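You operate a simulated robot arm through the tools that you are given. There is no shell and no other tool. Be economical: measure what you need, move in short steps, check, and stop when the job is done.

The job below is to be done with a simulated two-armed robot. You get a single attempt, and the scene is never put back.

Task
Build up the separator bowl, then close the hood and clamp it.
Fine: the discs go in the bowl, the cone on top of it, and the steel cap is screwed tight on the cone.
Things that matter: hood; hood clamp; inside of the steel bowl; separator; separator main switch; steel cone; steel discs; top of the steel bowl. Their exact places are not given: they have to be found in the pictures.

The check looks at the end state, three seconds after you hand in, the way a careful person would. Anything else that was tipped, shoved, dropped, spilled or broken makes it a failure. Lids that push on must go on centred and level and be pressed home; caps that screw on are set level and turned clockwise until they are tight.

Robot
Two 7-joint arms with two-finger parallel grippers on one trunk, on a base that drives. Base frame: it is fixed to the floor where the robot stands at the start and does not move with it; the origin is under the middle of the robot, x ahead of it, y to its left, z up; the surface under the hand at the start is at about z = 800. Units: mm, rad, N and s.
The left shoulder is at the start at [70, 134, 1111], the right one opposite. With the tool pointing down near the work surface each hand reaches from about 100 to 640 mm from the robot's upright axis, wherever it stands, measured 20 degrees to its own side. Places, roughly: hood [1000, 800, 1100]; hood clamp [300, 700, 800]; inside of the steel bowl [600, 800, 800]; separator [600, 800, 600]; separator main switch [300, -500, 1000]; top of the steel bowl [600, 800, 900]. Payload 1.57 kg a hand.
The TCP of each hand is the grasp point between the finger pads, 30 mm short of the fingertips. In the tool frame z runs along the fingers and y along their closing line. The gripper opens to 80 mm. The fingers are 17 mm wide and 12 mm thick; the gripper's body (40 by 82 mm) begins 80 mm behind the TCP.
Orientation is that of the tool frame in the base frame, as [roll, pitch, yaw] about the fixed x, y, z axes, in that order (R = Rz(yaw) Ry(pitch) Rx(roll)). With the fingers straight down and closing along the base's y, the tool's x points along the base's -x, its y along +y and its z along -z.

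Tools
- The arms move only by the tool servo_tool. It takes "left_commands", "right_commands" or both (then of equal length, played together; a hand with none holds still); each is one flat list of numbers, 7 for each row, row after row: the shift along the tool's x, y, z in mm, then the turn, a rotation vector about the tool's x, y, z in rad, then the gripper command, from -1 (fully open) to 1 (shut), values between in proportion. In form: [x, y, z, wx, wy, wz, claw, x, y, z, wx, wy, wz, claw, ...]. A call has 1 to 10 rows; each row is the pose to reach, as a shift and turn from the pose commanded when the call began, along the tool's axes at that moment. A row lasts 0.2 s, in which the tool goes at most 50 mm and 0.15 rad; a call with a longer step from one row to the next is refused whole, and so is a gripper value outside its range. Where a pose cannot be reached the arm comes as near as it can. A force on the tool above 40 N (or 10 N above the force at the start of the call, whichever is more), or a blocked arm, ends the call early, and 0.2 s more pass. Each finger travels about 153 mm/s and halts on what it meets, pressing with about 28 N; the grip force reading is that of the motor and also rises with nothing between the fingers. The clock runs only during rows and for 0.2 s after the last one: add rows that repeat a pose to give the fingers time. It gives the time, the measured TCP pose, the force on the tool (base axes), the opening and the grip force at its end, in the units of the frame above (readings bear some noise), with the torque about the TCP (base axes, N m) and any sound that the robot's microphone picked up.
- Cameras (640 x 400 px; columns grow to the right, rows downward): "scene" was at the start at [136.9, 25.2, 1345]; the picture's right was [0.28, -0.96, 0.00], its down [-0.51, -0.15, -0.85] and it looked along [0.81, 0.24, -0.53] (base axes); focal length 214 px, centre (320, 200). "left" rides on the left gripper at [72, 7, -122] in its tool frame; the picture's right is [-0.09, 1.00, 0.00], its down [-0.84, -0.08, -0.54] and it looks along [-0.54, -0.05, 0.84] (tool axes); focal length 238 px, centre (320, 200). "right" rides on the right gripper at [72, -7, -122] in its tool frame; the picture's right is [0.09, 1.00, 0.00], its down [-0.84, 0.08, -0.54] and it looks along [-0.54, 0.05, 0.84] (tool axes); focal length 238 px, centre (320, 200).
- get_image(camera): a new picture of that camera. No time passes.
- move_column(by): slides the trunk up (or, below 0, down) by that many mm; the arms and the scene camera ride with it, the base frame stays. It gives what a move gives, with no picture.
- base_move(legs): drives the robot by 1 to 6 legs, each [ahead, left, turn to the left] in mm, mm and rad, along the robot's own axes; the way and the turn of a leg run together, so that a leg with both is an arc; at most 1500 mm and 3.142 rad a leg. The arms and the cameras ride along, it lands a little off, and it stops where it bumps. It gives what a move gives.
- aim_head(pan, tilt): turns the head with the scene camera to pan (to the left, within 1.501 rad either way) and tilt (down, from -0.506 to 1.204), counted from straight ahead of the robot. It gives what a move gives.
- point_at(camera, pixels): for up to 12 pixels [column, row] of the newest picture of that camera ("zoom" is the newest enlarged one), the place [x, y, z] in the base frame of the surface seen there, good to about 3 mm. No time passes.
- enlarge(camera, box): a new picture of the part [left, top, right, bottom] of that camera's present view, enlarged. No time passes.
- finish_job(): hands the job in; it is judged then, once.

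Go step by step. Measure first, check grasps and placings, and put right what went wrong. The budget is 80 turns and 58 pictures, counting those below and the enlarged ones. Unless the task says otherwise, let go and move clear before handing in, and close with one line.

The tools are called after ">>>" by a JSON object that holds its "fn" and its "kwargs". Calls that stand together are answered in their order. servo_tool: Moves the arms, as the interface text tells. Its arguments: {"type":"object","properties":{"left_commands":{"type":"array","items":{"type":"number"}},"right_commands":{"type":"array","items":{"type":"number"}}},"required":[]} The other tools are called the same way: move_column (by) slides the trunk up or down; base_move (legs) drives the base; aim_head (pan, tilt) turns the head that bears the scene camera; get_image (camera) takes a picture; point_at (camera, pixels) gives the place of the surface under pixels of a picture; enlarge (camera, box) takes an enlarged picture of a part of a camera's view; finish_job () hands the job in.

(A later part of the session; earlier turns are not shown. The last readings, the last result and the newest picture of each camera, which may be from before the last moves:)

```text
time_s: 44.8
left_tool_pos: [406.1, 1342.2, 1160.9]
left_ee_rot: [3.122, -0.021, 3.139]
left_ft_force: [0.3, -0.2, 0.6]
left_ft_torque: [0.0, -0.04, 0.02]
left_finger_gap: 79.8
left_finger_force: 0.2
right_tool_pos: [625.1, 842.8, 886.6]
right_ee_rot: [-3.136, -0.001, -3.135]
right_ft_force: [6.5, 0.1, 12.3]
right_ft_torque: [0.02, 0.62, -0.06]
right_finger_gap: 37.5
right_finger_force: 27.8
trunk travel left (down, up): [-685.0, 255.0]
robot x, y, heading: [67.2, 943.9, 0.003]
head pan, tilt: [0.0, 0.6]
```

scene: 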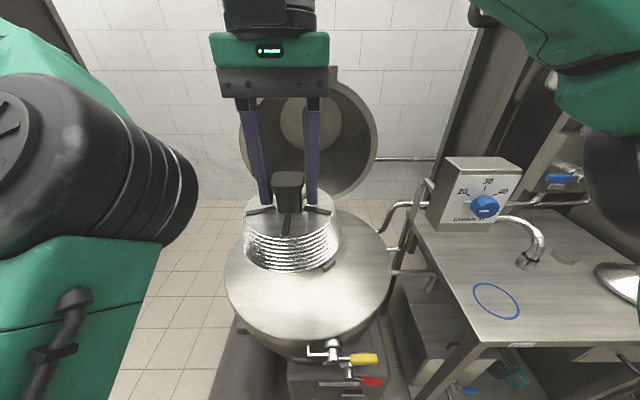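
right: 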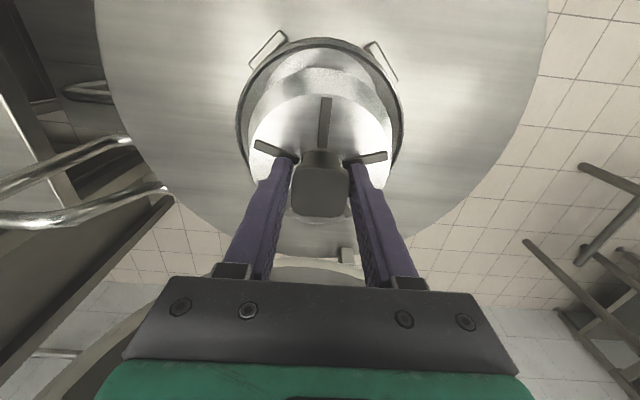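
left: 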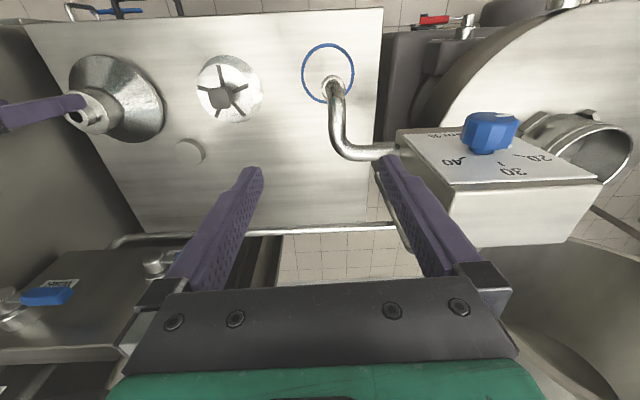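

It is seated (upward contact at z 886.6, as predicted). I'll release and rise.

>>> {"fn": "servo_tool", "kwargs": {"right_commands": [0, 0, 0, 0, 0, 0, -0.6, 0, 0, 0, 0, 0, 0, -0.6, 0, 0, -20, 0, 0, 0, -0.6, 0, 0, -65, 0, 0, 0, -0.6, 0, 0, -110, 0, 0, 0, -0.6, 0, 0, -155, 0, 0, 0, -0.6, 0, 0, -200, 0, 0, 0, -0.6, 30, 0, -240, 0, 0, 0, -1, 70, 0, -260, 0, 0, 0, -1, 110, 0, -270, 0, 0, 0, -1]}}

>>> {"fn": "get_image", "kwargs": {"camera": "right"}}

```text
time_s: 47.0
left_tool_pos: [404.1, 1341.3, 1160.9]
left_ee_rot: [3.12, -0.021, 3.139]
left_ft_force: [0.1, -0.4, -0.1]
left_ft_torque: [0.02, -0.03, 0.02]
left_finger_gap: 79.8
left_finger_force: 0.1
right_tool_pos: [515.2, 841.8, 1155.4]
right_ee_rot: [-3.137, -0.004, -3.137]
right_ft_force: [0.0, -0.3, 0.1]
right_ft_torque: [0.01, -0.02, 0.02]
right_finger_gap: 80.1
right_finger_force: 0.0
trunk travel left (down, up): [-685.0, 255.0]
robot x, y, heading: [70.9, 937.6, -0.0]
head pan, tilt: [0.0, 0.6]
```

```text
29 pictures are left
```

right: 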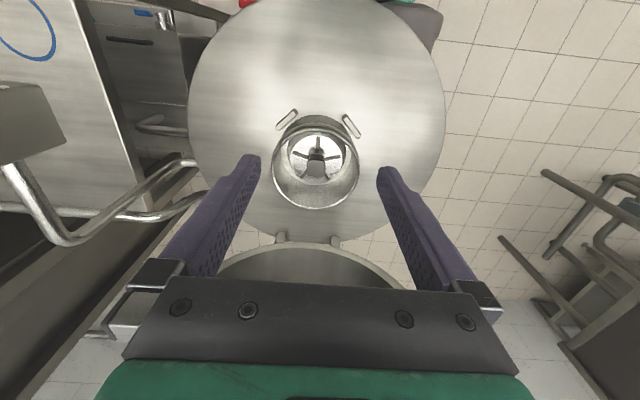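

The discs sit level in the bowl. I'll retract and drive back for the cone.

>>> {"fn": "servo_tool", "kwargs": {"right_commands": [40, 0, -15, 0, 0, 0, -1, 80, 0, -30, 0, 0, 0, -1, 120, 0, -45, 0, 0, 0, -1, 150, 0, -50, 0, 0, 0, -1]}}

>>> {"fn": "base_move", "kwargs": {"legs": [[-70, 0, 0], [0, -818, 0]]}}

>>> {"fn": "servo_tool", "kwargs": {"right_commands": [-40, -50, 10, 0, 0, 0, -1, -80, -95, 20, 0, 0, 0, -1, -110, -125, 50, 0, 0, 0, -1, -120, -130, 90, 0, 0, 0, -1]}}

>>> {"fn": "get_image", "kwargs": {"camera": "right"}}

```text
time_s: 48.0
left_tool_pos: [404.5, 1340.2, 1160.8]
left_ee_rot: [3.12, -0.023, 3.138]
left_ft_force: [-0.8, 0.1, 0.1]
left_ft_torque: [-0.01, -0.04, -0.01]
left_finger_gap: 80.1
left_finger_force: 0.1
right_tool_pos: [363.4, 841.8, 1206.7]
right_ee_rot: [-3.135, -0.003, -3.136]
right_ft_force: [0.6, 0.0, 0.6]
right_ft_torque: [0.0, -0.02, -0.02]
right_finger_gap: 79.8
right_finger_force: 0.1
trunk travel left (down, up): [-685.0, 255.0]
robot x, y, heading: [65.0, 939.8, 0.003]
head pan, tilt: [0.0, 0.6]
```

```text
time_s: 53.0
left_tool_pos: [338.3, 522.8, 1160.0]
left_ee_rot: [3.123, -0.023, -3.127]
left_ft_force: [-0.6, -0.8, 0.0]
left_ft_torque: [0.01, -0.01, -0.02]
left_finger_gap: 80.2
left_finger_force: 0.0
right_tool_pos: [306.8, 22.5, 1204.5]
right_ee_rot: [-3.134, -0.004, -3.117]
right_ft_force: [-0.5, -0.9, 0.2]
right_ft_torque: [-0.01, 0.03, 0.0]
right_finger_gap: 80.0
right_finger_force: 0.1
trunk travel left (down, up): [-685.0, 255.0]
robot x, y, heading: [9.9, 117.5, 0.023]
head pan, tilt: [0.0, 0.6]
```

```text
refused: row 1 steps farther than a row can; nothing moved
```

```text
28 pictures are left
```

right: 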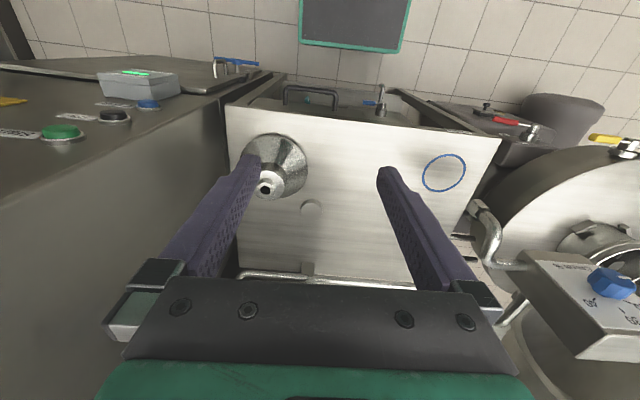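

I'll move above the cone at (489,-65) in smaller steps.

>>> {"fn": "servo_tool", "kwargs": {"right_commands": [-23, -12, 10, 0, 0, 0.024, -1, -46, -24, 25, 0, 0, 0.024, -1, -69, -36, 45, 0, 0, 0.024, -1, -92, -48, 70, 0, 0, 0.024, -1, -115, -60, 100, 0, 0, 0.024, -1, -138, -72, 130, 0, 0, 0.024, -1, -160, -84, 165, 0, 0, 0.024, -1, -180, -92, 195, 0, 0, 0.024, -1, -180, -92, 215, 0, 0, 0.024, -1, -180, -92, 215, 0, 0, 0.024, -1]}}

>>> {"fn": "get_image", "kwargs": {"camera": "right"}}

```text
time_s: 55.2
left_tool_pos: [332.8, 531.8, 1159.9]
left_ee_rot: [3.128, -0.016, -3.13]
left_ft_force: [1.0, -0.4, 0.3]
left_ft_torque: [-0.03, -0.01, -0.01]
left_finger_gap: 80.2
left_finger_force: 0.1
right_tool_pos: [480.7, -58.7, 992.9]
right_ee_rot: [-3.128, 0.004, -3.14]
right_ft_force: [-0.7, -0.1, -0.2]
right_ft_torque: [0.04, -0.02, 0.0]
right_finger_gap: 80.0
right_finger_force: 0.0
trunk travel left (down, up): [-685.0, 255.0]
robot x, y, heading: [8.0, 116.5, 0.026]
head pan, tilt: [0.0, 0.6]
```

```text
27 pictures are left
```

right: 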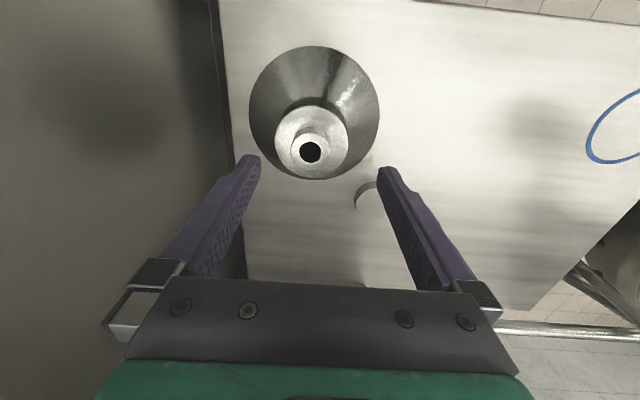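

Re-measuring the collar and spout rims from this closer view.

>>> {"fn": "point_at", "kwargs": {"camera": "right", "pixels": [[293, 153], [328, 151], [310, 136], [310, 170], [277, 142], [345, 140], [311, 110], [308, 175], [252, 110], [377, 105]]}}

```text
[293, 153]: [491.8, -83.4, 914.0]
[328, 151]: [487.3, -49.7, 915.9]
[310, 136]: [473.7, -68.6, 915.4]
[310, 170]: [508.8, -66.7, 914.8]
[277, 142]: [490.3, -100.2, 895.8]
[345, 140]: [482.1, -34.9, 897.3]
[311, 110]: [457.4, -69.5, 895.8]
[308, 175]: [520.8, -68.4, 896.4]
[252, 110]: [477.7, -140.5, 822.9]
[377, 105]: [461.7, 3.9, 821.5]
```

The collar centre is (490,-67) with Ø67. I'll align, descend to z≈897 and grip the collar.

>>> {"fn": "servo_tool", "kwargs": {"right_commands": [-9, -8, 10, -0.013, 0.004, 0, -1, -9, -8, 30, -0.013, 0.004, 0, -1, -9, -8, 30, -0.013, 0.004, 0, -1]}}

```text
time_s: 56.0
left_tool_pos: [329.3, 532.7, 1158.4]
left_ee_rot: [3.131, -0.013, -3.127]
left_ft_force: [-0.1, -0.4, 0.1]
left_ft_torque: [-0.01, 0.01, -0.01]
left_finger_gap: 79.7
left_finger_force: 0.1
right_tool_pos: [489.5, -64.4, 964.9]
right_ee_rot: [-3.139, 0.003, -3.141]
right_ft_force: [0.3, -0.7, -0.4]
right_ft_torque: [-0.01, 0.04, -0.01]
right_finger_gap: 80.0
right_finger_force: 0.1
trunk travel left (down, up): [-685.0, 255.0]
robot x, y, heading: [8.4, 113.6, 0.02]
head pan, tilt: [0.0, 0.6]
```

>>> {"fn": "servo_tool", "kwargs": {"right_commands": [0, -3, 25, 0, 0, 0, -1, 0, -3, 50, 0, 0, 0, -1, 0, -3, 67, 0, 0, 0, -1, 0, -3, 67, 0, 0, 0, -1, 0, -3, 67, 0, 0, 0, 1, 0, -3, 67, 0, 0, 0, 1, 0, -3, 67, 0, 0, 0, 1]}}

>>> {"fn": "servo_tool", "kwargs": {"right_commands": [0, 0, -30, 0, 0, 0, 1, 0, 0, -70, 0, 0, 0, 1, 0, 0, -110, 0, 0, 0, 1, 0, 0, -150, 0, 0, 0, 1]}}

>>> {"fn": "get_image", "kwargs": {"camera": "right"}}

```text
time_s: 57.6
left_tool_pos: [333.1, 527.7, 1160.0]
left_ee_rot: [3.126, -0.015, -3.126]
left_ft_force: [0.4, 0.2, 0.2]
left_ft_torque: [0.01, 0.0, -0.03]
left_finger_gap: 80.1
left_finger_force: 0.0
right_tool_pos: [493.1, -72.6, 894.6]
right_ee_rot: [-3.141, -0.003, 3.14]
right_ft_force: [1.7, -2.9, 1.6]
right_ft_torque: [-0.53, -0.53, -0.07]
right_finger_gap: 69.8
right_finger_force: 27.7
trunk travel left (down, up): [-685.0, 255.0]
robot x, y, heading: [8.4, 119.0, 0.019]
head pan, tilt: [0.0, 0.6]
```

```text
time_s: 58.6
left_tool_pos: [330.1, 535.9, 1158.5]
left_ee_rot: [3.133, -0.013, -3.127]
left_ft_force: [0.8, 0.1, -0.6]
left_ft_torque: [0.01, 0.0, 0.01]
left_finger_gap: 80.2
left_finger_force: 0.0
right_tool_pos: [488.8, -66.3, 1046.3]
right_ee_rot: [-3.136, -0.003, -3.14]
right_ft_force: [-0.5, -0.8, -7.1]
right_ft_torque: [0.0, -0.02, 0.0]
right_finger_gap: 70.0
right_finger_force: 27.9
trunk travel left (down, up): [-685.0, 255.0]
robot x, y, heading: [8.1, 116.9, 0.019]
head pan, tilt: [0.0, 0.6]
```

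```text
26 pictures are left
```

right: 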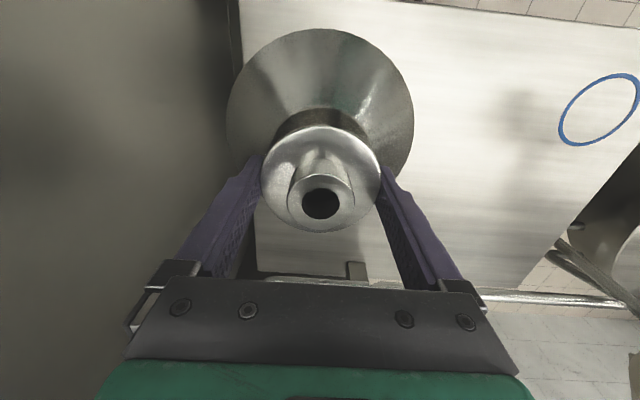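

The cone is held (0.72 kg, gap 70). I'll lift, retract and drive to the bowl.

>>> {"fn": "servo_tool", "kwargs": {"right_commands": [0, 0, -45, 0, 0, 0, 1, 20, 10, -85, 0, 0, 0, 1, 50, 20, -120, 0, 0, 0, 1, 80, 40, -150, 0, 0, 0, 1, 110, 60, -180, 0, 0, 0, 1, 140, 80, -190, 0, 0, 0, 1, 150, 90, -190, 0, 0, 0, 1]}}

>>> {"fn": "base_move", "kwargs": {"legs": [[0, 825, -0.018], [60, 0, 0]]}}

```text
time_s: 60.2
left_tool_pos: [340.6, 522.9, 1159.9]
left_ee_rot: [3.122, -0.024, -3.127]
left_ft_force: [-0.8, -0.7, 0.2]
left_ft_torque: [-0.04, 0.01, -0.01]
left_finger_gap: 80.2
left_finger_force: 0.0
right_tool_pos: [350.7, 12.7, 1235.0]
right_ee_rot: [3.135, -0.011, 3.141]
right_ft_force: [1.0, -0.6, -6.5]
right_ft_torque: [0.02, -0.04, 0.02]
right_finger_gap: 70.0
right_finger_force: 28.4
trunk travel left (down, up): [-685.0, 255.0]
robot x, y, heading: [9.4, 116.2, 0.02]
head pan, tilt: [0.0, 0.6]
```

```text
time_s: 65.2
left_tool_pos: [384.9, 1344.4, 1163.8]
left_ee_rot: [3.121, -0.019, -3.139]
left_ft_force: [0.3, 0.2, 0.9]
left_ft_torque: [0.0, -0.03, 0.01]
left_finger_gap: 80.1
left_finger_force: 0.0
right_tool_pos: [390.6, 834.3, 1236.4]
right_ee_rot: [3.133, -0.003, 3.129]
right_ft_force: [-0.6, -1.7, -7.4]
right_ft_torque: [-0.04, -0.05, 0.0]
right_finger_gap: 70.1
right_finger_force: 27.6
trunk travel left (down, up): [-685.0, 255.0]
robot x, y, heading: [57.9, 945.0, 0.006]
head pan, tilt: [0.0, 0.6]
```

I'll bring the cone above the bowl.

>>> {"fn": "servo_tool", "kwargs": {"right_commands": [-30, 2, 10, 0.008, -0.003, -0.012, 1, -60, 4, 25, 0.008, -0.003, -0.012, 1, -90, 6, 45, 0.008, -0.003, -0.012, 1, -120, 8, 70, 0.008, -0.003, -0.012, 1, -150, 10, 95, 0.008, -0.003, -0.012, 1, -180, 11, 120, 0.008, -0.003, -0.012, 1, -210, 11, 145, 0.008, -0.003, -0.012, 1, -236, 11, 170, 0.008, -0.003, -0.012, 1, -236, 11, 185, 0.008, -0.003, -0.012, 1, -236, 11, 185, 0.008, -0.003, -0.012, 1]}}

>>> {"fn": "enlarge", "kwargs": {"camera": "scene", "box": [300, 100, 520, 280]}}

```text
time_s: 67.4
left_tool_pos: [391.3, 1344.5, 1161.0]
left_ee_rot: [3.121, -0.021, -3.141]
left_ft_force: [0.7, -0.1, 0.9]
left_ft_torque: [0.0, -0.02, 0.0]
left_finger_gap: 80.1
left_finger_force: 0.1
right_tool_pos: [629.5, 845.5, 1047.5]
right_ee_rot: [3.14, -0.006, -3.141]
right_ft_force: [0.0, 0.3, -7.2]
right_ft_torque: [0.0, 0.01, 0.03]
right_finger_gap: 70.0
right_finger_force: 27.8
trunk travel left (down, up): [-685.0, 255.0]
robot x, y, heading: [55.2, 941.9, 0.009]
head pan, tilt: [0.0, 0.6]
```

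```text
2.22 times, centred on (410, 190) of scene
```

zoom: 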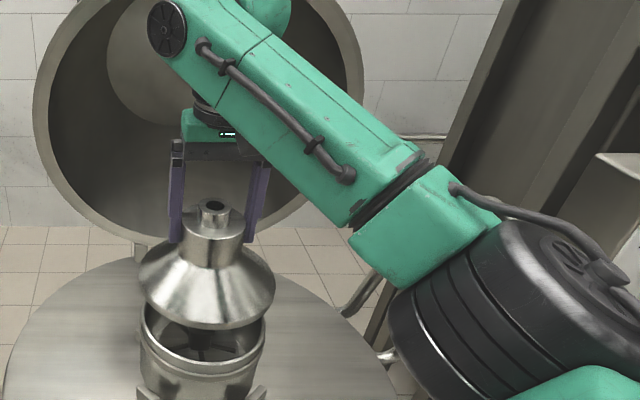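

It's about 50 mm above the rim. I'll fine-correct (x −2, y −3) and lower gently until contact, expected near z≈998.

>>> {"fn": "servo_tool", "kwargs": {"right_commands": [2, -3, 15, 0, -0.006, 0, 1, 2, -3, 30, 0, -0.006, 0, 1, 2, -3, 38, 0, -0.006, 0, 1, 2, -3, 43, 0, -0.006, 0, 1, 2, -3, 47, 0, -0.006, 0, 1, 2, -3, 50, 0, -0.006, 0, 1, 2, -3, 52, 0, -0.006, 0, 1, 2, -3, 52, 0, -0.006, 0, 1]}}

>>> {"fn": "enlarge", "kwargs": {"camera": "scene", "box": [310, 150, 450, 280]}}

```text
time_s: 69.2
left_tool_pos: [391.1, 1344.7, 1160.6]
left_ee_rot: [3.121, -0.023, -3.14]
left_ft_force: [-0.7, -0.4, 0.0]
left_ft_torque: [0.03, 0.01, -0.02]
left_finger_gap: 80.1
left_finger_force: 0.0
right_tool_pos: [629.8, 841.5, 995.8]
right_ee_rot: [-3.141, 0.0, -3.141]
right_ft_force: [0.4, 0.7, -7.6]
right_ft_torque: [-0.03, -0.03, -0.02]
right_finger_gap: 69.8
right_finger_force: 28.0
trunk travel left (down, up): [-685.0, 255.0]
robot x, y, heading: [53.8, 941.8, 0.003]
head pan, tilt: [0.0, 0.6]
```

```text
3.08 times, centred on (380, 215) of scene
```

zoom: 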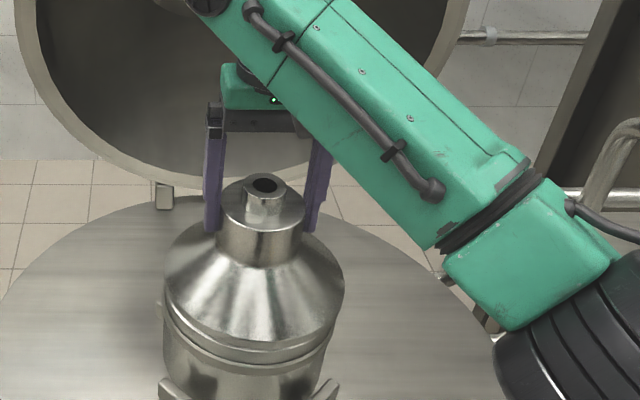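

There is no contact yet. I'll correct x by −2 and continue down in small steps until it bears.

>>> {"fn": "servo_tool", "kwargs": {"right_commands": [2, 0, 0, 0, 0, 0, 1, 2, 0, 2, 0, 0, 0, 1, 2, 0, 4, 0, 0, 0, 1, 2, 0, 6, 0, 0, 0, 1, 2, 0, 8, 0, 0, 0, 1, 2, 0, 10, 0, 0, 0, 1, 2, 0, 12, 0, 0, 0, 1, 2, 0, 14, 0, 0, 0, 1]}}

>>> {"fn": "enlarge", "kwargs": {"camera": "scene", "box": [310, 150, 450, 280]}}

```text
time_s: 71.0
left_tool_pos: [390.0, 1346.0, 1160.7]
left_ee_rot: [3.12, -0.021, -3.14]
left_ft_force: [-0.4, -0.7, -0.4]
left_ft_torque: [-0.03, 0.02, 0.0]
left_finger_gap: 80.0
left_finger_force: 0.0
right_tool_pos: [625.4, 841.4, 985.3]
right_ee_rot: [3.141, 0.007, -3.141]
right_ft_force: [7.0, -2.2, 20.9]
right_ft_torque: [-0.06, -0.18, 0.08]
right_finger_gap: 69.9
right_finger_force: 27.8
trunk travel left (down, up): [-685.0, 255.0]
robot x, y, heading: [56.7, 941.3, 0.008]
head pan, tilt: [0.0, 0.6]
```

```text
3.08 times, centred on (380, 215) of scene
```

zoom: 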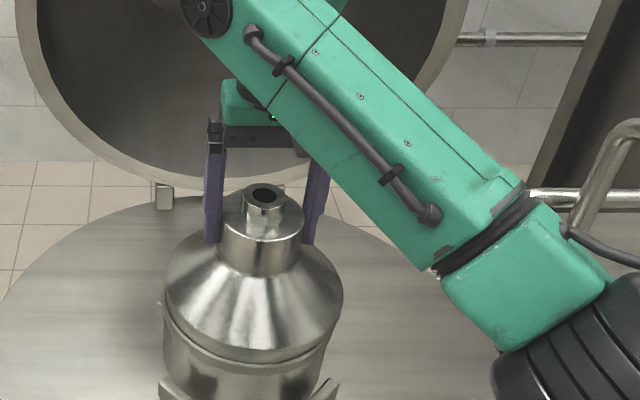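

It bears at z≈985 (28 N up), the skirt being about 10 mm over the rim. I'll press a bit harder to make sure it's home.

>>> {"fn": "servo_tool", "kwargs": {"right_commands": [0, 0, 2, 0, 0, 0, 1, 0, 0, 4, 0, 0, 0, 1, 0, 0, 6, 0, 0, 0, 1, 0, 0, 6, 0, 0, 0, 1]}}

>>> {"fn": "servo_tool", "kwargs": {"right_commands": [0, 0, 0, 0, 0, 0, -1, 0, 0, 0, 0, 0, 0, -1, 0, 0, -10, 0, 0, 0, -1, 0, 0, -50, 0, 0, 0, -1, 0, 0, -95, 0, 0, 0, -1, 0, 0, -140, 0, 0, 0, -1, 30, 0, -170, 0, 0, 0, -1, 70, 0, -190, 0, 0, 0, -1, 110, 0, -210, 0, 0, 0, -1, 150, 0, -220, 0, 0, 0, -1]}}

>>> {"fn": "enlarge", "kwargs": {"camera": "scene", "box": [300, 150, 460, 290]}}

```text
time_s: 71.5
left_tool_pos: [389.1, 1346.1, 1160.7]
left_ee_rot: [3.121, -0.021, -3.139]
left_ft_force: [-0.2, 0.0, -0.9]
left_ft_torque: [0.0, -0.01, -0.02]
left_finger_gap: 80.2
left_finger_force: 0.1
right_tool_pos: [625.7, 841.9, 984.5]
right_ee_rot: [3.141, 0.009, 3.141]
right_ft_force: [-1.5, 1.2, 9.1]
right_ft_torque: [-0.14, 1.14, -0.14]
right_finger_gap: 70.0
right_finger_force: 27.7
trunk travel left (down, up): [-685.0, 255.0]
robot x, y, heading: [56.7, 946.2, 0.009]
head pan, tilt: [0.0, 0.6]
stopped in row 2 (right hand): the force on the tool passed its limit at 42 N (the readings are from after the stop); the commanded pose is now the measured one
```

```text
time_s: 73.7
left_tool_pos: [388.1, 1343.1, 1162.5]
left_ee_rot: [3.121, -0.02, -3.141]
left_ft_force: [0.5, -0.6, -0.5]
left_ft_torque: [0.02, 0.0, 0.01]
left_finger_gap: 79.9
left_finger_force: 0.0
right_tool_pos: [470.8, 839.2, 1203.6]
right_ee_rot: [3.141, 0.011, -3.141]
right_ft_force: [-0.2, 0.5, -0.4]
right_ft_torque: [0.01, -0.01, -0.01]
right_finger_gap: 79.9
right_finger_force: 0.0
trunk travel left (down, up): [-685.0, 255.0]
robot x, y, heading: [52.7, 941.7, 0.012]
head pan, tilt: [0.0, 0.6]
```

```text
2.86 times, centred on (380, 220) of scene
```

zoom: 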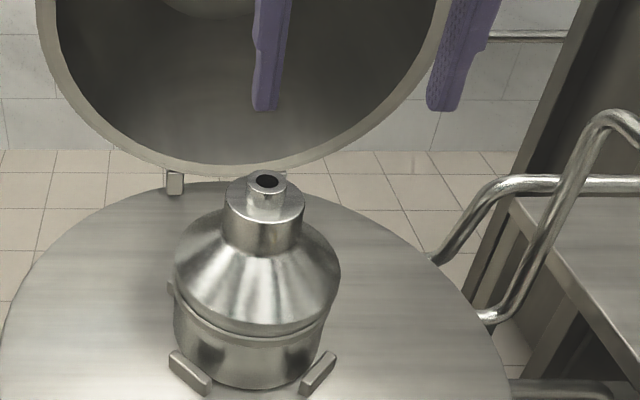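

The cone looks level; checking its shoulder, spout and skirt heights.

>>> {"fn": "point_at", "kwargs": {"camera": "zoom", "pixels": [[265, 174], [265, 190], [249, 184], [284, 184], [227, 198], [303, 198], [265, 212], [180, 265], [336, 265], [258, 325], [258, 348], [258, 375]]}}

```text
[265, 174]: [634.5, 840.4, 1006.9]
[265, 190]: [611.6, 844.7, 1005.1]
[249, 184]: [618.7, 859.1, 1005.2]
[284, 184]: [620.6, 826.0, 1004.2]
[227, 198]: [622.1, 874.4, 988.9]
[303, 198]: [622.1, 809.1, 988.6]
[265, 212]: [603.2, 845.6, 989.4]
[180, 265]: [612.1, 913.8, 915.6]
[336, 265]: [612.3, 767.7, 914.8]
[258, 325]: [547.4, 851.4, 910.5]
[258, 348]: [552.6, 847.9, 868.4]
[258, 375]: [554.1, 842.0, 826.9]
```

The cone is level (shoulder 988.6–989.4), spout top z 1005, axis about (627,842). Now I'll go back for the cap, staying at x≈50.

>>> {"fn": "servo_tool", "kwargs": {"right_commands": [40, 0, -10, 0, 0, 0, -1, 80, 0, -20, 0, 0, 0, -1, 115, 0, -30, 0, 0, 0, -1]}}

>>> {"fn": "base_move", "kwargs": {"legs": [[0, -825, -0.012]]}}

```text
time_s: 74.5
left_tool_pos: [390.4, 1346.7, 1160.0]
left_ee_rot: [3.12, -0.021, -3.14]
left_ft_force: [0.2, 0.5, -0.6]
left_ft_torque: [0.02, -0.01, 0.02]
left_finger_gap: 79.9
left_finger_force: 0.1
right_tool_pos: [357.2, 840.9, 1230.5]
right_ee_rot: [3.141, 0.009, 3.141]
right_ft_force: [-0.1, 0.9, 0.3]
right_ft_torque: [0.02, -0.02, 0.01]
right_finger_gap: 80.1
right_finger_force: 0.1
trunk travel left (down, up): [-685.0, 255.0]
robot x, y, heading: [56.7, 940.7, 0.006]
head pan, tilt: [0.0, 0.6]
```

```text
time_s: 78.8
left_tool_pos: [397.6, 510.2, 1160.7]
left_ee_rot: [3.124, -0.023, 3.117]
left_ft_force: [-0.2, -0.1, 0.8]
left_ft_torque: [-0.01, 0.02, 0.02]
left_finger_gap: 79.9
left_finger_force: 0.1
right_tool_pos: [350.3, 8.6, 1230.3]
right_ee_rot: [3.141, 0.009, 3.116]
right_ft_force: [0.8, 0.2, 0.2]
right_ft_torque: [0.01, 0.0, -0.03]
right_finger_gap: 80.0
right_finger_force: 0.0
trunk travel left (down, up): [-685.0, 255.0]
robot x, y, heading: [50.2, 120.0, -0.013]
head pan, tilt: [0.0, 0.6]
```

I'll move above the cap at about (599,31).

>>> {"fn": "servo_tool", "kwargs": {"right_commands": [-20, 3, 30, 0, 0.009, -0.025, -1, -44, 6, 60, 0, 0.009, -0.025, -1, -68, 9, 90, 0, 0.009, -0.025, -1, -92, 12, 120, 0, 0.009, -0.025, -1, -116, 15, 150, 0, 0.009, -0.025, -1, -140, 18, 180, 0, 0.009, -0.025, -1, -165, 21, 210, 0, 0.009, -0.025, -1, -190, 24, 240, 0, 0.009, -0.025, -1, -215, 27, 270, 0, 0.009, -0.025, -1, -240, 28, 297, 0, 0.009, -0.025, -1]}}

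>>> {"fn": "get_image", "kwargs": {"camera": "right"}}

```text
time_s: 81.0
left_tool_pos: [399.3, 511.0, 1160.4]
left_ee_rot: [3.122, -0.024, 3.12]
left_ft_force: [0.4, -1.0, -0.2]
left_ft_torque: [0.02, -0.02, -0.02]
left_finger_gap: 80.2
left_finger_force: 0.2
right_tool_pos: [597.2, 28.9, 933.6]
right_ee_rot: [-3.142, -0.002, -3.141]
right_ft_force: [-0.4, -0.6, 0.3]
right_ft_torque: [0.0, 0.02, -0.01]
right_finger_gap: 80.2
right_finger_force: 0.1
trunk travel left (down, up): [-685.0, 255.0]
robot x, y, heading: [55.4, 119.5, -0.02]
head pan, tilt: [0.0, 0.6]
```

```text
21 pictures are left
```

right: 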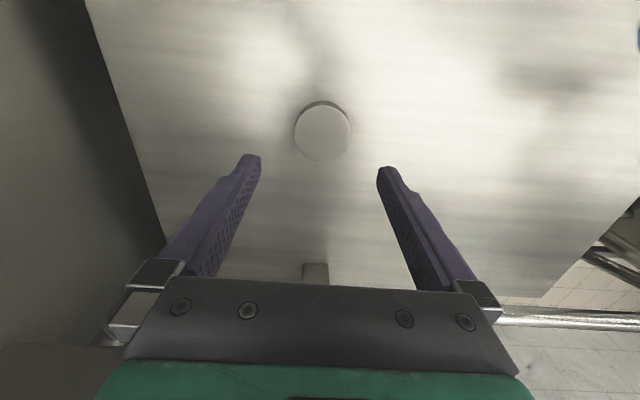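

>>> {"fn": "point_at", "kwargs": {"camera": "right", "pixels": [[297, 133], [348, 131], [323, 110], [322, 156], [322, 132], [323, 102]]}}

```text
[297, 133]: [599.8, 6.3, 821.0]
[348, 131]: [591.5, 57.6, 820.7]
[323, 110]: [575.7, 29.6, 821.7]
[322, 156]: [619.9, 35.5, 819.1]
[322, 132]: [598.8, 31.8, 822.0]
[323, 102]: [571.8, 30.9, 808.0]
```

The cap centre is (598,32), top z 821. I'll descend to TCP z≈836 and grip.

>>> {"fn": "servo_tool", "kwargs": {"right_commands": [-1, 3, 35, 0, 0, 0, -1, -1, 3, 70, 0, 0, 0, -1, -1, 3, 90, 0, 0, 0, -1, -1, 3, 98, 0, 0, 0, -1, -1, 3, 98, 0, 0, 0, -1, -1, 3, 98, 0, 0, 0, 1, -1, 3, 98, 0, 0, 0, 1, -1, 3, 98, 0, 0, 0, 1]}}

>>> {"fn": "servo_tool", "kwargs": {"right_commands": [0, 0, -40, 0, 0, 0, 1, 0, 0, -85, 0, 0, 0, 1, 0, 0, -130, 0, 0, 0, 1]}}

>>> {"fn": "get_image", "kwargs": {"camera": "right"}}

```text
time_s: 82.8
left_tool_pos: [397.0, 511.1, 1160.5]
left_ee_rot: [3.121, -0.022, 3.118]
left_ft_force: [1.2, 0.3, 0.1]
left_ft_torque: [0.01, 0.02, 0.05]
left_finger_gap: 79.8
left_finger_force: 0.0
right_tool_pos: [594.7, 34.1, 836.9]
right_ee_rot: [3.142, 0.0, 3.139]
right_ft_force: [-0.3, -0.6, -0.1]
right_ft_torque: [0.02, 0.03, 0.01]
right_finger_gap: 56.7
right_finger_force: 28.7
trunk travel left (down, up): [-685.0, 255.0]
robot x, y, heading: [51.6, 119.6, -0.017]
head pan, tilt: [0.0, 0.6]
```

```text
time_s: 83.7
left_tool_pos: [398.2, 512.3, 1160.5]
left_ee_rot: [3.12, -0.023, 3.118]
left_ft_force: [0.2, 0.2, 1.2]
left_ft_torque: [0.01, 0.0, -0.04]
left_finger_gap: 80.0
left_finger_force: 0.0
right_tool_pos: [595.2, 32.2, 968.0]
right_ee_rot: [3.14, 0.001, 3.14]
right_ft_force: [0.7, -0.3, -1.1]
right_ft_torque: [-0.03, 0.0, -0.01]
right_finger_gap: 57.0
right_finger_force: 28.4
trunk travel left (down, up): [-685.0, 255.0]
robot x, y, heading: [54.5, 118.9, -0.017]
head pan, tilt: [0.0, 0.6]
```

```text
20 pictures are left
```

right: 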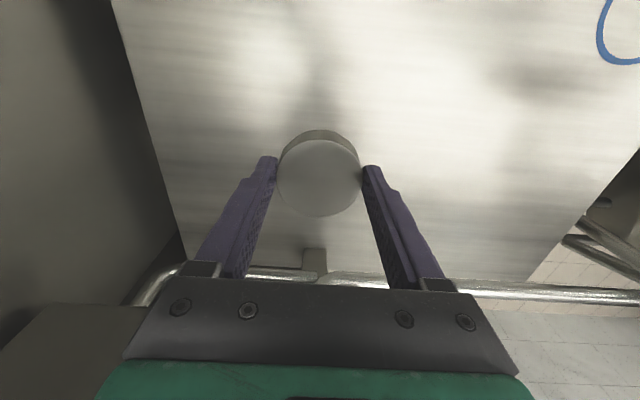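

Cap held. I'll measure its centre and level relative to the TCP, then retract and drive.

>>> {"fn": "point_at", "kwargs": {"camera": "right", "pixels": [[319, 144], [320, 212], [319, 178], [283, 178], [356, 178]]}}

>>> {"fn": "servo_tool", "kwargs": {"right_commands": [20, 0, -40, 0, 0, 0, 1, 45, 0, -80, 0, 0, 0, 1, 70, -5, -120, 0, 0, 0, 1, 100, -10, -155, 0, 0, 0, 1, 130, -10, -190, 0, 0, 0, 1, 160, -10, -225, 0, 0, 0, 1, 195, -10, -240, 0, 0, 0, 1, 225, -10, -250, 0, 0, 0, 1]}}

>>> {"fn": "base_move", "kwargs": {"legs": [[0, 825, 0.017], [10, 0, 0]]}}

```text
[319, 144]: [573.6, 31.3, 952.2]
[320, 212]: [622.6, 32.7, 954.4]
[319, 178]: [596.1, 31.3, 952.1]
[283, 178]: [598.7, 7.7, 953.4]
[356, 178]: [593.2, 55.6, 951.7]
```

```text
time_s: 85.5
left_tool_pos: [396.7, 510.2, 1161.3]
left_ee_rot: [3.121, -0.024, 3.117]
left_ft_force: [-0.8, 0.0, -0.3]
left_ft_torque: [0.02, -0.04, 0.02]
left_finger_gap: 79.9
left_finger_force: 0.1
right_tool_pos: [370.0, 19.3, 1217.2]
right_ee_rot: [-3.141, 0.0, 3.14]
right_ft_force: [-0.3, -0.5, -0.7]
right_ft_torque: [0.04, -0.01, 0.0]
right_finger_gap: 56.6
right_finger_force: 28.0
trunk travel left (down, up): [-685.0, 255.0]
robot x, y, heading: [52.7, 115.9, -0.02]
head pan, tilt: [0.0, 0.6]
```

```text
time_s: 90.3
left_tool_pos: [407.7, 1341.2, 1160.9]
left_ee_rot: [3.121, -0.023, 3.136]
left_ft_force: [-0.2, 0.6, -1.0]
left_ft_torque: [0.0, 0.0, -0.02]
left_finger_gap: 80.0
left_finger_force: 0.0
right_tool_pos: [391.4, 848.4, 1217.2]
right_ee_rot: [-3.141, -0.004, -3.126]
right_ft_force: [0.0, 0.7, -0.9]
right_ft_torque: [0.03, 0.02, -0.02]
right_finger_gap: 57.0
right_finger_force: 27.9
trunk travel left (down, up): [-685.0, 255.0]
robot x, y, heading: [71.5, 941.7, 0.001]
head pan, tilt: [0.0, 0.6]
stopped in leg 2: the robot was blocked; the commanded pose is now the measured one
```

I'm at the separator. I'll move the cap above the spout while winding the wrist counter-clockwise by 1.5 rad.

>>> {"fn": "servo_tool", "kwargs": {"right_commands": [-25, -1, 15, 0, 0, -0.15, 1, -50, -2, 30, 0, 0, -0.3, 1, -75, -3, 45, 0, 0, -0.45, 1, -100, -4, 60, 0, 0, -0.6, 1, -125, -5, 75, 0, 0, -0.75, 1, -150, -6, 90, 0, 0, -0.9, 1, -175, -7, 105, 0, 0, -1.05, 1, -200, -8, 120, 0, 0, -1.2, 1, -220, -9, 135, 0, 0, -1.35, 1, -234, -10, 147, 0, 0, -1.5, 1]}}

>>> {"fn": "enlarge", "kwargs": {"camera": "scene", "box": [300, 100, 480, 260]}}

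```text
time_s: 92.5
left_tool_pos: [407.5, 1340.1, 1161.4]
left_ee_rot: [3.12, -0.021, 3.135]
left_ft_force: [0.3, 0.1, 0.1]
left_ft_torque: [0.01, 0.01, -0.01]
left_finger_gap: 80.2
left_finger_force: 0.1
right_tool_pos: [624.1, 841.9, 1069.9]
right_ee_rot: [3.141, 0.0, -1.626]
right_ft_force: [0.4, 0.1, -1.3]
right_ft_torque: [-0.01, 0.03, 0.01]
right_finger_gap: 57.3
right_finger_force: 28.1
trunk travel left (down, up): [-685.0, 255.0]
robot x, y, heading: [68.3, 944.5, 0.002]
head pan, tilt: [0.0, 0.6]
```

```text
2.50 times, centred on (390, 180) of scene
```

zoom: 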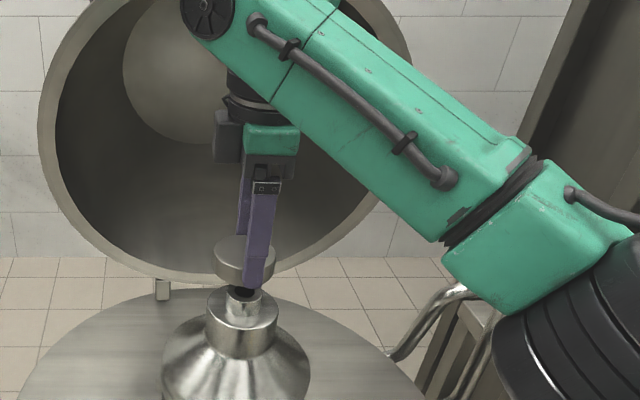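

I'll measure cap and spout in this view.

>>> {"fn": "point_at", "kwargs": {"camera": "zoom", "pixels": [[218, 262], [228, 240], [220, 250], [238, 265], [222, 303], [262, 303], [208, 318], [277, 318], [243, 330], [243, 292], [243, 300], [240, 245]]}}

```text
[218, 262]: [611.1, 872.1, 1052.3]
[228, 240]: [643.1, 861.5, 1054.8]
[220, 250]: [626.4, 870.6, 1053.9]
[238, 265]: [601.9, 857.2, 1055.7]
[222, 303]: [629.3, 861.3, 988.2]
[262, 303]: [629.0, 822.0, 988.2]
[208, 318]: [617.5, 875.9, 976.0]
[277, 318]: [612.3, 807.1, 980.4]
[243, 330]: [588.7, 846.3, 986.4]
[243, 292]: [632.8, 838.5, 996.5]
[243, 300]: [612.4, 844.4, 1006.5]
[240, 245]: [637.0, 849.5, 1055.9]
```

The cap is about 2 mm off the axis. I'll correct it and lower to touch the spout.

>>> {"fn": "servo_tool", "kwargs": {"right_commands": [2, -2, 10, 0, 0, 0, 1, 2, -2, 20, 0, 0, 0, 1, 2, -2, 24, 0, 0, 0, 1, 2, -2, 27, 0, 0, 0, 1, 2, -2, 30, 0, 0, 0, 1, 2, -2, 33, 0, 0, 0, 1, 2, -2, 36, 0, 0, 0, 1, 2, -2, 36, 0, 0, 0, 1]}}

>>> {"fn": "enlarge", "kwargs": {"camera": "scene", "box": [320, 150, 460, 270]}}

```text
time_s: 94.3
left_tool_pos: [405.7, 1341.5, 1161.9]
left_ee_rot: [3.121, -0.018, 3.134]
left_ft_force: [0.1, 0.0, -0.4]
left_ft_torque: [0.01, -0.03, 0.02]
left_finger_gap: 79.9
left_finger_force: 0.1
right_tool_pos: [623.5, 841.0, 1037.2]
right_ee_rot: [-3.135, 0.0, -1.624]
right_ft_force: [12.6, 1.4, 30.1]
right_ft_torque: [-0.19, -0.37, 0.05]
right_finger_gap: 57.0
right_finger_force: 28.5
trunk travel left (down, up): [-685.0, 255.0]
robot x, y, heading: [72.8, 938.8, 0.001]
head pan, tilt: [0.0, 0.6]
```

```text
3.33 times, centred on (390, 210) of scene
```

zoom: 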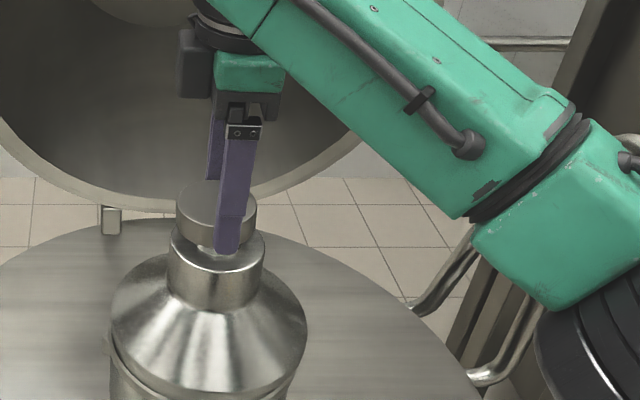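

Contact at z≈1037 with some side force. I'll ease the press, shift +1.5 mm in x, and turn clockwise with light pressure.

>>> {"fn": "servo_tool", "kwargs": {"right_commands": [0, -1.5, -1.5, 0, 0, 0.15, 1, 0, -1.5, -1.5, 0, 0, 0.3, 1, 0, -1.5, -1.2, 0, 0, 0.45, 1, 0, -1.5, -1, 0, 0, 0.6, 1, 0, -1.5, -0.8, 0, 0, 0.75, 1, 0, -1.5, -0.5, 0, 0, 0.9, 1, 0, -1.5, -0.2, 0, 0, 1.05, 1, 0, -1.5, 0, 0, 0, 1.2, 1, 0, -1.5, 0.3, 0, 0, 1.35, 1, 0, -1.5, 0.6, 0, 0, 1.5, 1]}}

```text
time_s: 96.5
left_tool_pos: [406.7, 1339.8, 1160.8]
left_ee_rot: [3.12, -0.023, 3.135]
left_ft_force: [-0.7, 0.4, 0.2]
left_ft_torque: [-0.01, -0.02, 0.02]
left_finger_gap: 79.9
left_finger_force: 0.0
right_tool_pos: [626.7, 840.8, 1032.9]
right_ee_rot: [-3.14, 0.0, -3.128]
right_ft_force: [-0.1, 0.1, -0.8]
right_ft_torque: [0.01, 0.04, 0.02]
right_finger_gap: 56.9
right_finger_force: 27.9
trunk travel left (down, up): [-685.0, 255.0]
robot x, y, heading: [65.1, 938.9, 0.0]
head pan, tilt: [0.0, 0.6]
```

The side force is gone and the cap is now lower (1033). I'll continue turning with a gentle downward advance.

>>> {"fn": "servo_tool", "kwargs": {"right_commands": [0, 0, 0.5, 0, 0, 0.15, 1, 0, 0, 1, 0, 0, 0.3, 1, 0, 0, 1.5, 0, 0, 0.45, 1, 0, 0, 2, 0, 0, 0.6, 1, 0, 0, 2.5, 0, 0, 0.75, 1, 0, 0, 3, 0, 0, 0.9, 1, 0, 0, 3.5, 0, 0, 1.05, 1, 0, 0, 4, 0, 0, 1.2, 1, 0, 0, 4.5, 0, 0, 1.35, 1, 0, 0, 5, 0, 0, 1.5, 1]}}

>>> {"fn": "enlarge", "kwargs": {"camera": "scene", "box": [320, 150, 460, 270]}}

```text
time_s: 98.8
left_tool_pos: [406.9, 1339.6, 1160.0]
left_ee_rot: [3.12, -0.024, 3.134]
left_ft_force: [-0.6, 0.3, 0.8]
left_ft_torque: [0.0, 0.01, 0.05]
left_finger_gap: 80.0
left_finger_force: 0.1
right_tool_pos: [627.6, 841.3, 1029.1]
right_ee_rot: [-3.141, 0.0, 1.656]
right_ft_force: [2.2, 2.0, -1.5]
right_ft_torque: [0.02, -0.05, 0.04]
right_finger_gap: 56.6
right_finger_force: 28.5
trunk travel left (down, up): [-685.0, 255.0]
robot x, y, heading: [68.0, 940.6, -0.002]
head pan, tilt: [0.0, 0.6]
```

```text
3.33 times, centred on (390, 210) of scene
```

zoom: 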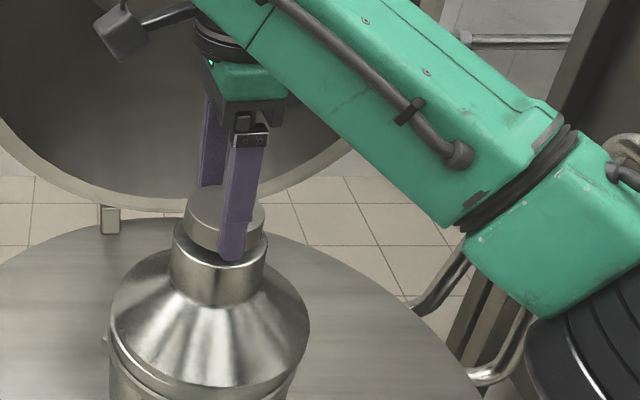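

It's still descending freely (1029; home is about 1025). I'll keep turning until resistance shows.

>>> {"fn": "servo_tool", "kwargs": {"right_commands": [0, 0, 0.5, 0, 0, 0.15, 1, 0, 0, 1, 0, 0, 0.3, 1, 0, 0, 1.5, 0, 0, 0.45, 1, 0, 0, 2, 0, 0, 0.6, 1, 0, 0, 2.5, 0, 0, 0.75, 1, 0, 0, 3, 0, 0, 0.9, 1, 0, 0, 3.5, 0, 0, 1.05, 1, 0, 0, 4, 0, 0, 1.2, 1, 0, 0, 4.5, 0, 0, 1.35, 1, 0, 0, 5, 0, 0, 1.5, 1]}}

```text
time_s: 100.2
left_tool_pos: [401.2, 1343.6, 1161.1]
left_ee_rot: [3.123, -0.02, 3.134]
left_ft_force: [0.1, -1.0, -0.1]
left_ft_torque: [0.06, 0.11, 0.0]
left_finger_gap: 80.0
left_finger_force: 0.1
right_tool_pos: [637.2, 837.1, 1018.8]
right_ee_rot: [-3.141, -0.035, 0.857]
right_ft_force: [-16.7, 16.1, 37.5]
right_ft_torque: [0.5, 2.55, -0.42]
right_finger_gap: 57.2
right_finger_force: 28.9
right hand out of reach, approached as far as the arm can: row 5, 6, 7
trunk travel left (down, up): [-685.0, 255.0]
robot x, y, heading: [68.6, 939.1, 0.0]
head pan, tilt: [0.0, 0.6]
stopped in row 7 (right hand): the force on the tool passed its limit at 129 N (the readings are from after the stop); the commanded pose is now the measured one
```

The wrist limit was reached and the hand pushed off-axis. I'll let go right away, lift straight up and look.

>>> {"fn": "servo_tool", "kwargs": {"right_commands": [0, 0, 0, 0, 0, 0, -1, 0, 0, 0, 0, 0, 0, -1, 0, 0, 0, 0, 0, 0, -1]}}

>>> {"fn": "enlarge", "kwargs": {"camera": "scene", "box": [320, 150, 460, 290]}}

```text
time_s: 101.0
left_tool_pos: [402.9, 1343.7, 1161.1]
left_ee_rot: [3.124, -0.02, 3.133]
left_ft_force: [0.0, -0.4, -0.6]
left_ft_torque: [-0.05, 0.0, 0.02]
left_finger_gap: 80.1
left_finger_force: 0.1
right_tool_pos: [640.7, 833.8, 1018.2]
right_ee_rot: [3.133, -0.035, 0.851]
right_ft_force: [17.1, 5.3, 46.2]
right_ft_torque: [1.08, 1.01, -0.55]
right_finger_gap: 70.8
right_finger_force: 0.0
trunk travel left (down, up): [-685.0, 255.0]
robot x, y, heading: [65.1, 942.3, 0.005]
head pan, tilt: [0.0, 0.6]
```

```text
2.86 times, centred on (390, 220) of scene
```

zoom: 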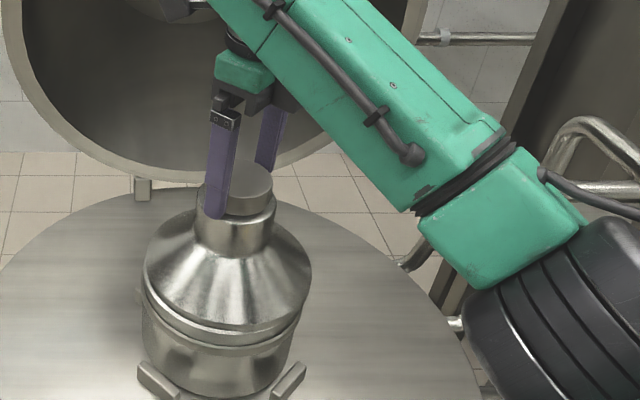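

The cap is still on the spout and the cone looks fine; a fingertip rests on the collar. Lifting straight up.

>>> {"fn": "servo_tool", "kwargs": {"right_commands": [0, 0, -5, 0, 0, 0, -1, 0, 0, -15, 0, 0, 0, -1, 0, 0, -35, 0, 0, 0, -1, 0, 0, -70, 0, 0, 0, -1]}}

>>> {"fn": "servo_tool", "kwargs": {"right_commands": [0, 0, 0, 0, 0, -0.15, -1, 0, 0, 0, 0, 0, -0.3, -1, 0, 0, 0, 0, 0, -0.45, -1, 0, 0, 0, 0, 0, -0.6, -1, 0, 0, 0, 0, 0, -0.75, -1, 0, 0, 0, 0, 0, -0.9, -1, 0, 0, 0, 0, 0, -1.05, -1, 0, 0, 0, 0, 0, -1.2, -1, 0, 0, 0, 0, 0, -1.35, -1, 0, 0, 0, 0, 0, -1.5, -1]}}

>>> {"fn": "enlarge", "kwargs": {"camera": "scene", "box": [320, 150, 460, 290]}}

```text
time_s: 102.0
left_tool_pos: [407.1, 1341.3, 1160.8]
left_ee_rot: [3.121, -0.022, 3.135]
left_ft_force: [-0.5, 0.6, -0.5]
left_ft_torque: [0.01, -0.03, -0.01]
left_finger_gap: 80.0
left_finger_force: 0.1
right_tool_pos: [640.3, 830.3, 1080.9]
right_ee_rot: [-3.139, -0.027, 0.85]
right_ft_force: [0.8, -0.7, 0.2]
right_ft_torque: [0.01, -0.03, 0.01]
right_finger_gap: 79.8
right_finger_force: 0.1
trunk travel left (down, up): [-685.0, 255.0]
robot x, y, heading: [69.4, 938.6, 0.002]
head pan, tilt: [0.0, 0.6]
```

```text
time_s: 104.2
left_tool_pos: [406.6, 1339.9, 1160.0]
left_ee_rot: [3.123, -0.023, 3.136]
left_ft_force: [-0.9, -1.1, -0.3]
left_ft_torque: [-0.02, -0.02, -0.02]
left_finger_gap: 80.0
left_finger_force: 0.1
right_tool_pos: [641.1, 829.4, 1082.2]
right_ee_rot: [3.113, -0.005, 2.354]
right_ft_force: [-0.8, 0.0, -0.2]
right_ft_torque: [-0.03, 0.02, 0.03]
right_finger_gap: 80.0
right_finger_force: 0.1
trunk travel left (down, up): [-685.0, 255.0]
robot x, y, heading: [69.9, 937.9, -0.004]
head pan, tilt: [0.0, 0.6]
```

```text
2.86 times, centred on (390, 220) of scene
```

zoom: 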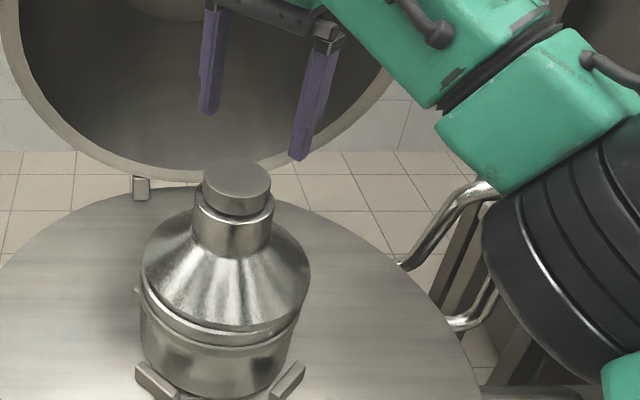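

The cap and cone look level. I'll measure cap centre and height.

>>> {"fn": "point_at", "kwargs": {"camera": "zoom", "pixels": [[206, 180], [267, 180], [236, 164], [236, 194], [236, 178], [200, 220], [270, 220], [234, 250], [148, 280], [306, 280], [230, 320]]}}

```text
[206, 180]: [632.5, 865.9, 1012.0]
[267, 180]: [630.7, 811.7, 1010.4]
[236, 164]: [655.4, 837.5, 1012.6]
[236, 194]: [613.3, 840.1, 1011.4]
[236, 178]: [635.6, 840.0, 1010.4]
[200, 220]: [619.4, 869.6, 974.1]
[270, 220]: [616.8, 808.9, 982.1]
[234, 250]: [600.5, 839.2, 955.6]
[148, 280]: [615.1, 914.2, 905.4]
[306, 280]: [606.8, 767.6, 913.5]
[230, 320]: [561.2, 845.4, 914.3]
```

The cap top is at z≈1011 (home ≈1010). I'll wind back further and re-centre above it, then grip again to tighten.

>>> {"fn": "servo_tool", "kwargs": {"right_commands": [5, 0, 0, 0, 0, -0.15, -1, 10, 0, 0, 0, 0, -0.3, -1, 14, 0, 0, 0, 0, -0.45, -1, 14, 0, 0, 0, 0, -0.6, -1, 14, 0, 0, 0, 0, -0.75, -1, 14, 0, 0, 0, 0, -0.9, -1, 14, 0, 0, 0, 0, -1.05, -1, 14, 0, 0, 0, 0, -1.2, -1, 14, 0, 0, 0, 0, -1.35, -1, 14, 0, 0, 0, 0, -1.5, -1]}}

>>> {"fn": "get_image", "kwargs": {"camera": "right"}}

```text
time_s: 106.4
left_tool_pos: [408.0, 1340.3, 1160.0]
left_ee_rot: [3.121, -0.022, 3.135]
left_ft_force: [-0.1, 0.4, 0.1]
left_ft_torque: [0.03, 0.02, -0.03]
left_finger_gap: 79.9
left_finger_force: 0.1
right_tool_pos: [632.2, 839.3, 1082.3]
right_ee_rot: [3.135, 0.028, -2.431]
right_ft_force: [0.5, 0.0, -0.3]
right_ft_torque: [0.0, -0.01, 0.02]
right_finger_gap: 79.8
right_finger_force: 0.0
trunk travel left (down, up): [-685.0, 255.0]
robot x, y, heading: [71.9, 939.9, 0.003]
head pan, tilt: [0.0, 0.6]
```

```text
14 pictures are left
```

right: 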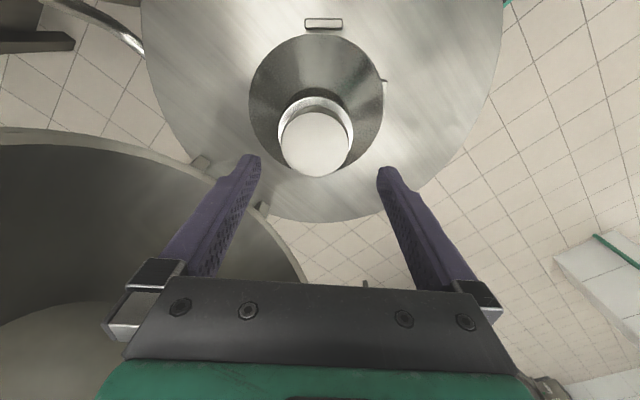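

>>> {"fn": "point_at", "kwargs": {"camera": "right", "pixels": [[285, 143], [347, 143], [316, 116], [316, 172], [316, 144], [279, 128], [353, 128], [316, 98], [252, 95], [381, 92], [315, 40], [335, 105]]}}

```text
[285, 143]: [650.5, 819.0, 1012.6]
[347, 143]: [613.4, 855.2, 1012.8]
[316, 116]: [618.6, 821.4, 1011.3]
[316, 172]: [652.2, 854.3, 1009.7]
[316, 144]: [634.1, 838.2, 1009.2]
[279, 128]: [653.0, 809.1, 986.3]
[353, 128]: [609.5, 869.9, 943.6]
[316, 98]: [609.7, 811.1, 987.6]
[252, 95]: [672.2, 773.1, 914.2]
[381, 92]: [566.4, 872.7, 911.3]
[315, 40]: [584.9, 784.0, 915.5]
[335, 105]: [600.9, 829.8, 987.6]
```

The cap centre is (633,838) and level. I'll straighten the hand, descend to z≈1024 and grip the cap.

>>> {"fn": "servo_tool", "kwargs": {"right_commands": [0, -1.5, 20, 0.006, 0.028, 0, -1, 0, -1.5, 40, 0.006, 0.028, 0, -1, 0, -1.5, 57, 0.006, 0.028, 0, -1, 0, -1.5, 57, 0.006, 0.028, 0, -1, 0, -1.5, 57, 0.006, 0.028, 0, 1, 0, -1.5, 57, 0.006, 0.028, 0, 1, 0, -1.5, 57, 0.006, 0.028, 0, 1]}}

```text
time_s: 108.0
left_tool_pos: [407.4, 1339.6, 1159.9]
left_ee_rot: [3.12, -0.026, 3.135]
left_ft_force: [-0.3, 0.0, -0.2]
left_ft_torque: [-0.01, -0.01, 0.0]
left_finger_gap: 79.9
left_finger_force: 0.1
right_tool_pos: [634.5, 838.9, 1025.2]
right_ee_rot: [3.139, -0.002, -2.435]
right_ft_force: [1.6, -2.4, -0.5]
right_ft_torque: [-0.16, -0.17, 0.01]
right_finger_gap: 57.0
right_finger_force: 27.8
trunk travel left (down, up): [-685.0, 255.0]
robot x, y, heading: [70.3, 941.3, 0.001]
head pan, tilt: [0.0, 0.6]
```

Gripped. Turning clockwise with slight advance, watching the torque.

>>> {"fn": "servo_tool", "kwargs": {"right_commands": [0, 0, 0.3, 0, 0, 0.15, 1, 0, 0, 0.6, 0, 0, 0.3, 1, 0, 0, 0.9, 0, 0, 0.45, 1, 0, 0, 1, 0, 0, 0.6, 1, 0, 0, 1, 0, 0, 0.75, 1, 0, 0, 1, 0, 0, 0.9, 1, 0, 0, 1, 0, 0, 1.05, 1, 0, 0, 1, 0, 0, 1.2, 1, 0, 0, 1, 0, 0, 1.35, 1, 0, 0, 1, 0, 0, 1.5, 1]}}

```text
time_s: 110.2
left_tool_pos: [408.3, 1342.5, 1160.8]
left_ee_rot: [3.12, -0.025, 3.136]
left_ft_force: [0.7, 0.1, 0.0]
left_ft_torque: [0.02, -0.02, 0.0]
left_finger_gap: 80.1
left_finger_force: 0.1
right_tool_pos: [634.2, 839.8, 1025.5]
right_ee_rot: [-3.141, -0.001, 2.347]
right_ft_force: [0.2, 2.6, -1.0]
right_ft_torque: [0.32, -0.15, -0.01]
right_finger_gap: 57.1
right_finger_force: 28.0
trunk travel left (down, up): [-685.0, 255.0]
robot x, y, heading: [68.3, 937.7, 0.002]
head pan, tilt: [0.0, 0.6]
```

There's no torque yet. I'll turn another 1.3 rad.

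>>> {"fn": "servo_tool", "kwargs": {"right_commands": [0, 0, 0.2, 0, 0, 0.15, 1, 0, 0, 0.4, 0, 0, 0.3, 1, 0, 0, 0.6, 0, 0, 0.45, 1, 0, 0, 0.8, 0, 0, 0.6, 1, 0, 0, 1, 0, 0, 0.75, 1, 0, 0, 1, 0, 0, 0.9, 1, 0, 0, 1, 0, 0, 1.05, 1, 0, 0, 1, 0, 0, 1.2, 1, 0, 0, 1, 0, 0, 1.2, 1]}}

>>> {"fn": "enlarge", "kwargs": {"camera": "scene", "box": [320, 150, 460, 290]}}

```text
time_s: 112.2
left_tool_pos: [406.4, 1340.1, 1159.8]
left_ee_rot: [3.121, -0.024, 3.136]
left_ft_force: [-0.3, -0.6, -0.3]
left_ft_torque: [-0.06, 0.0, 0.02]
left_finger_gap: 80.1
left_finger_force: 0.0
right_tool_pos: [633.6, 839.5, 1023.1]
right_ee_rot: [-3.141, 0.001, 1.145]
right_ft_force: [2.6, 0.6, 1.3]
right_ft_torque: [0.04, -0.2, 0.01]
right_finger_gap: 57.3
right_finger_force: 28.2
trunk travel left (down, up): [-685.0, 255.0]
robot x, y, heading: [70.9, 942.8, 0.002]
head pan, tilt: [0.0, 0.6]
```

```text
2.86 times, centred on (390, 220) of scene
```

zoom: 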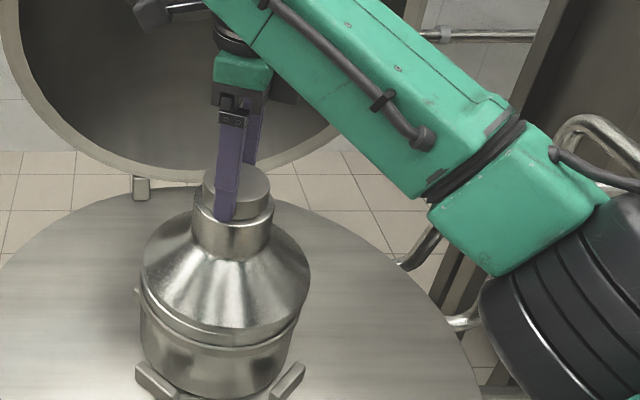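

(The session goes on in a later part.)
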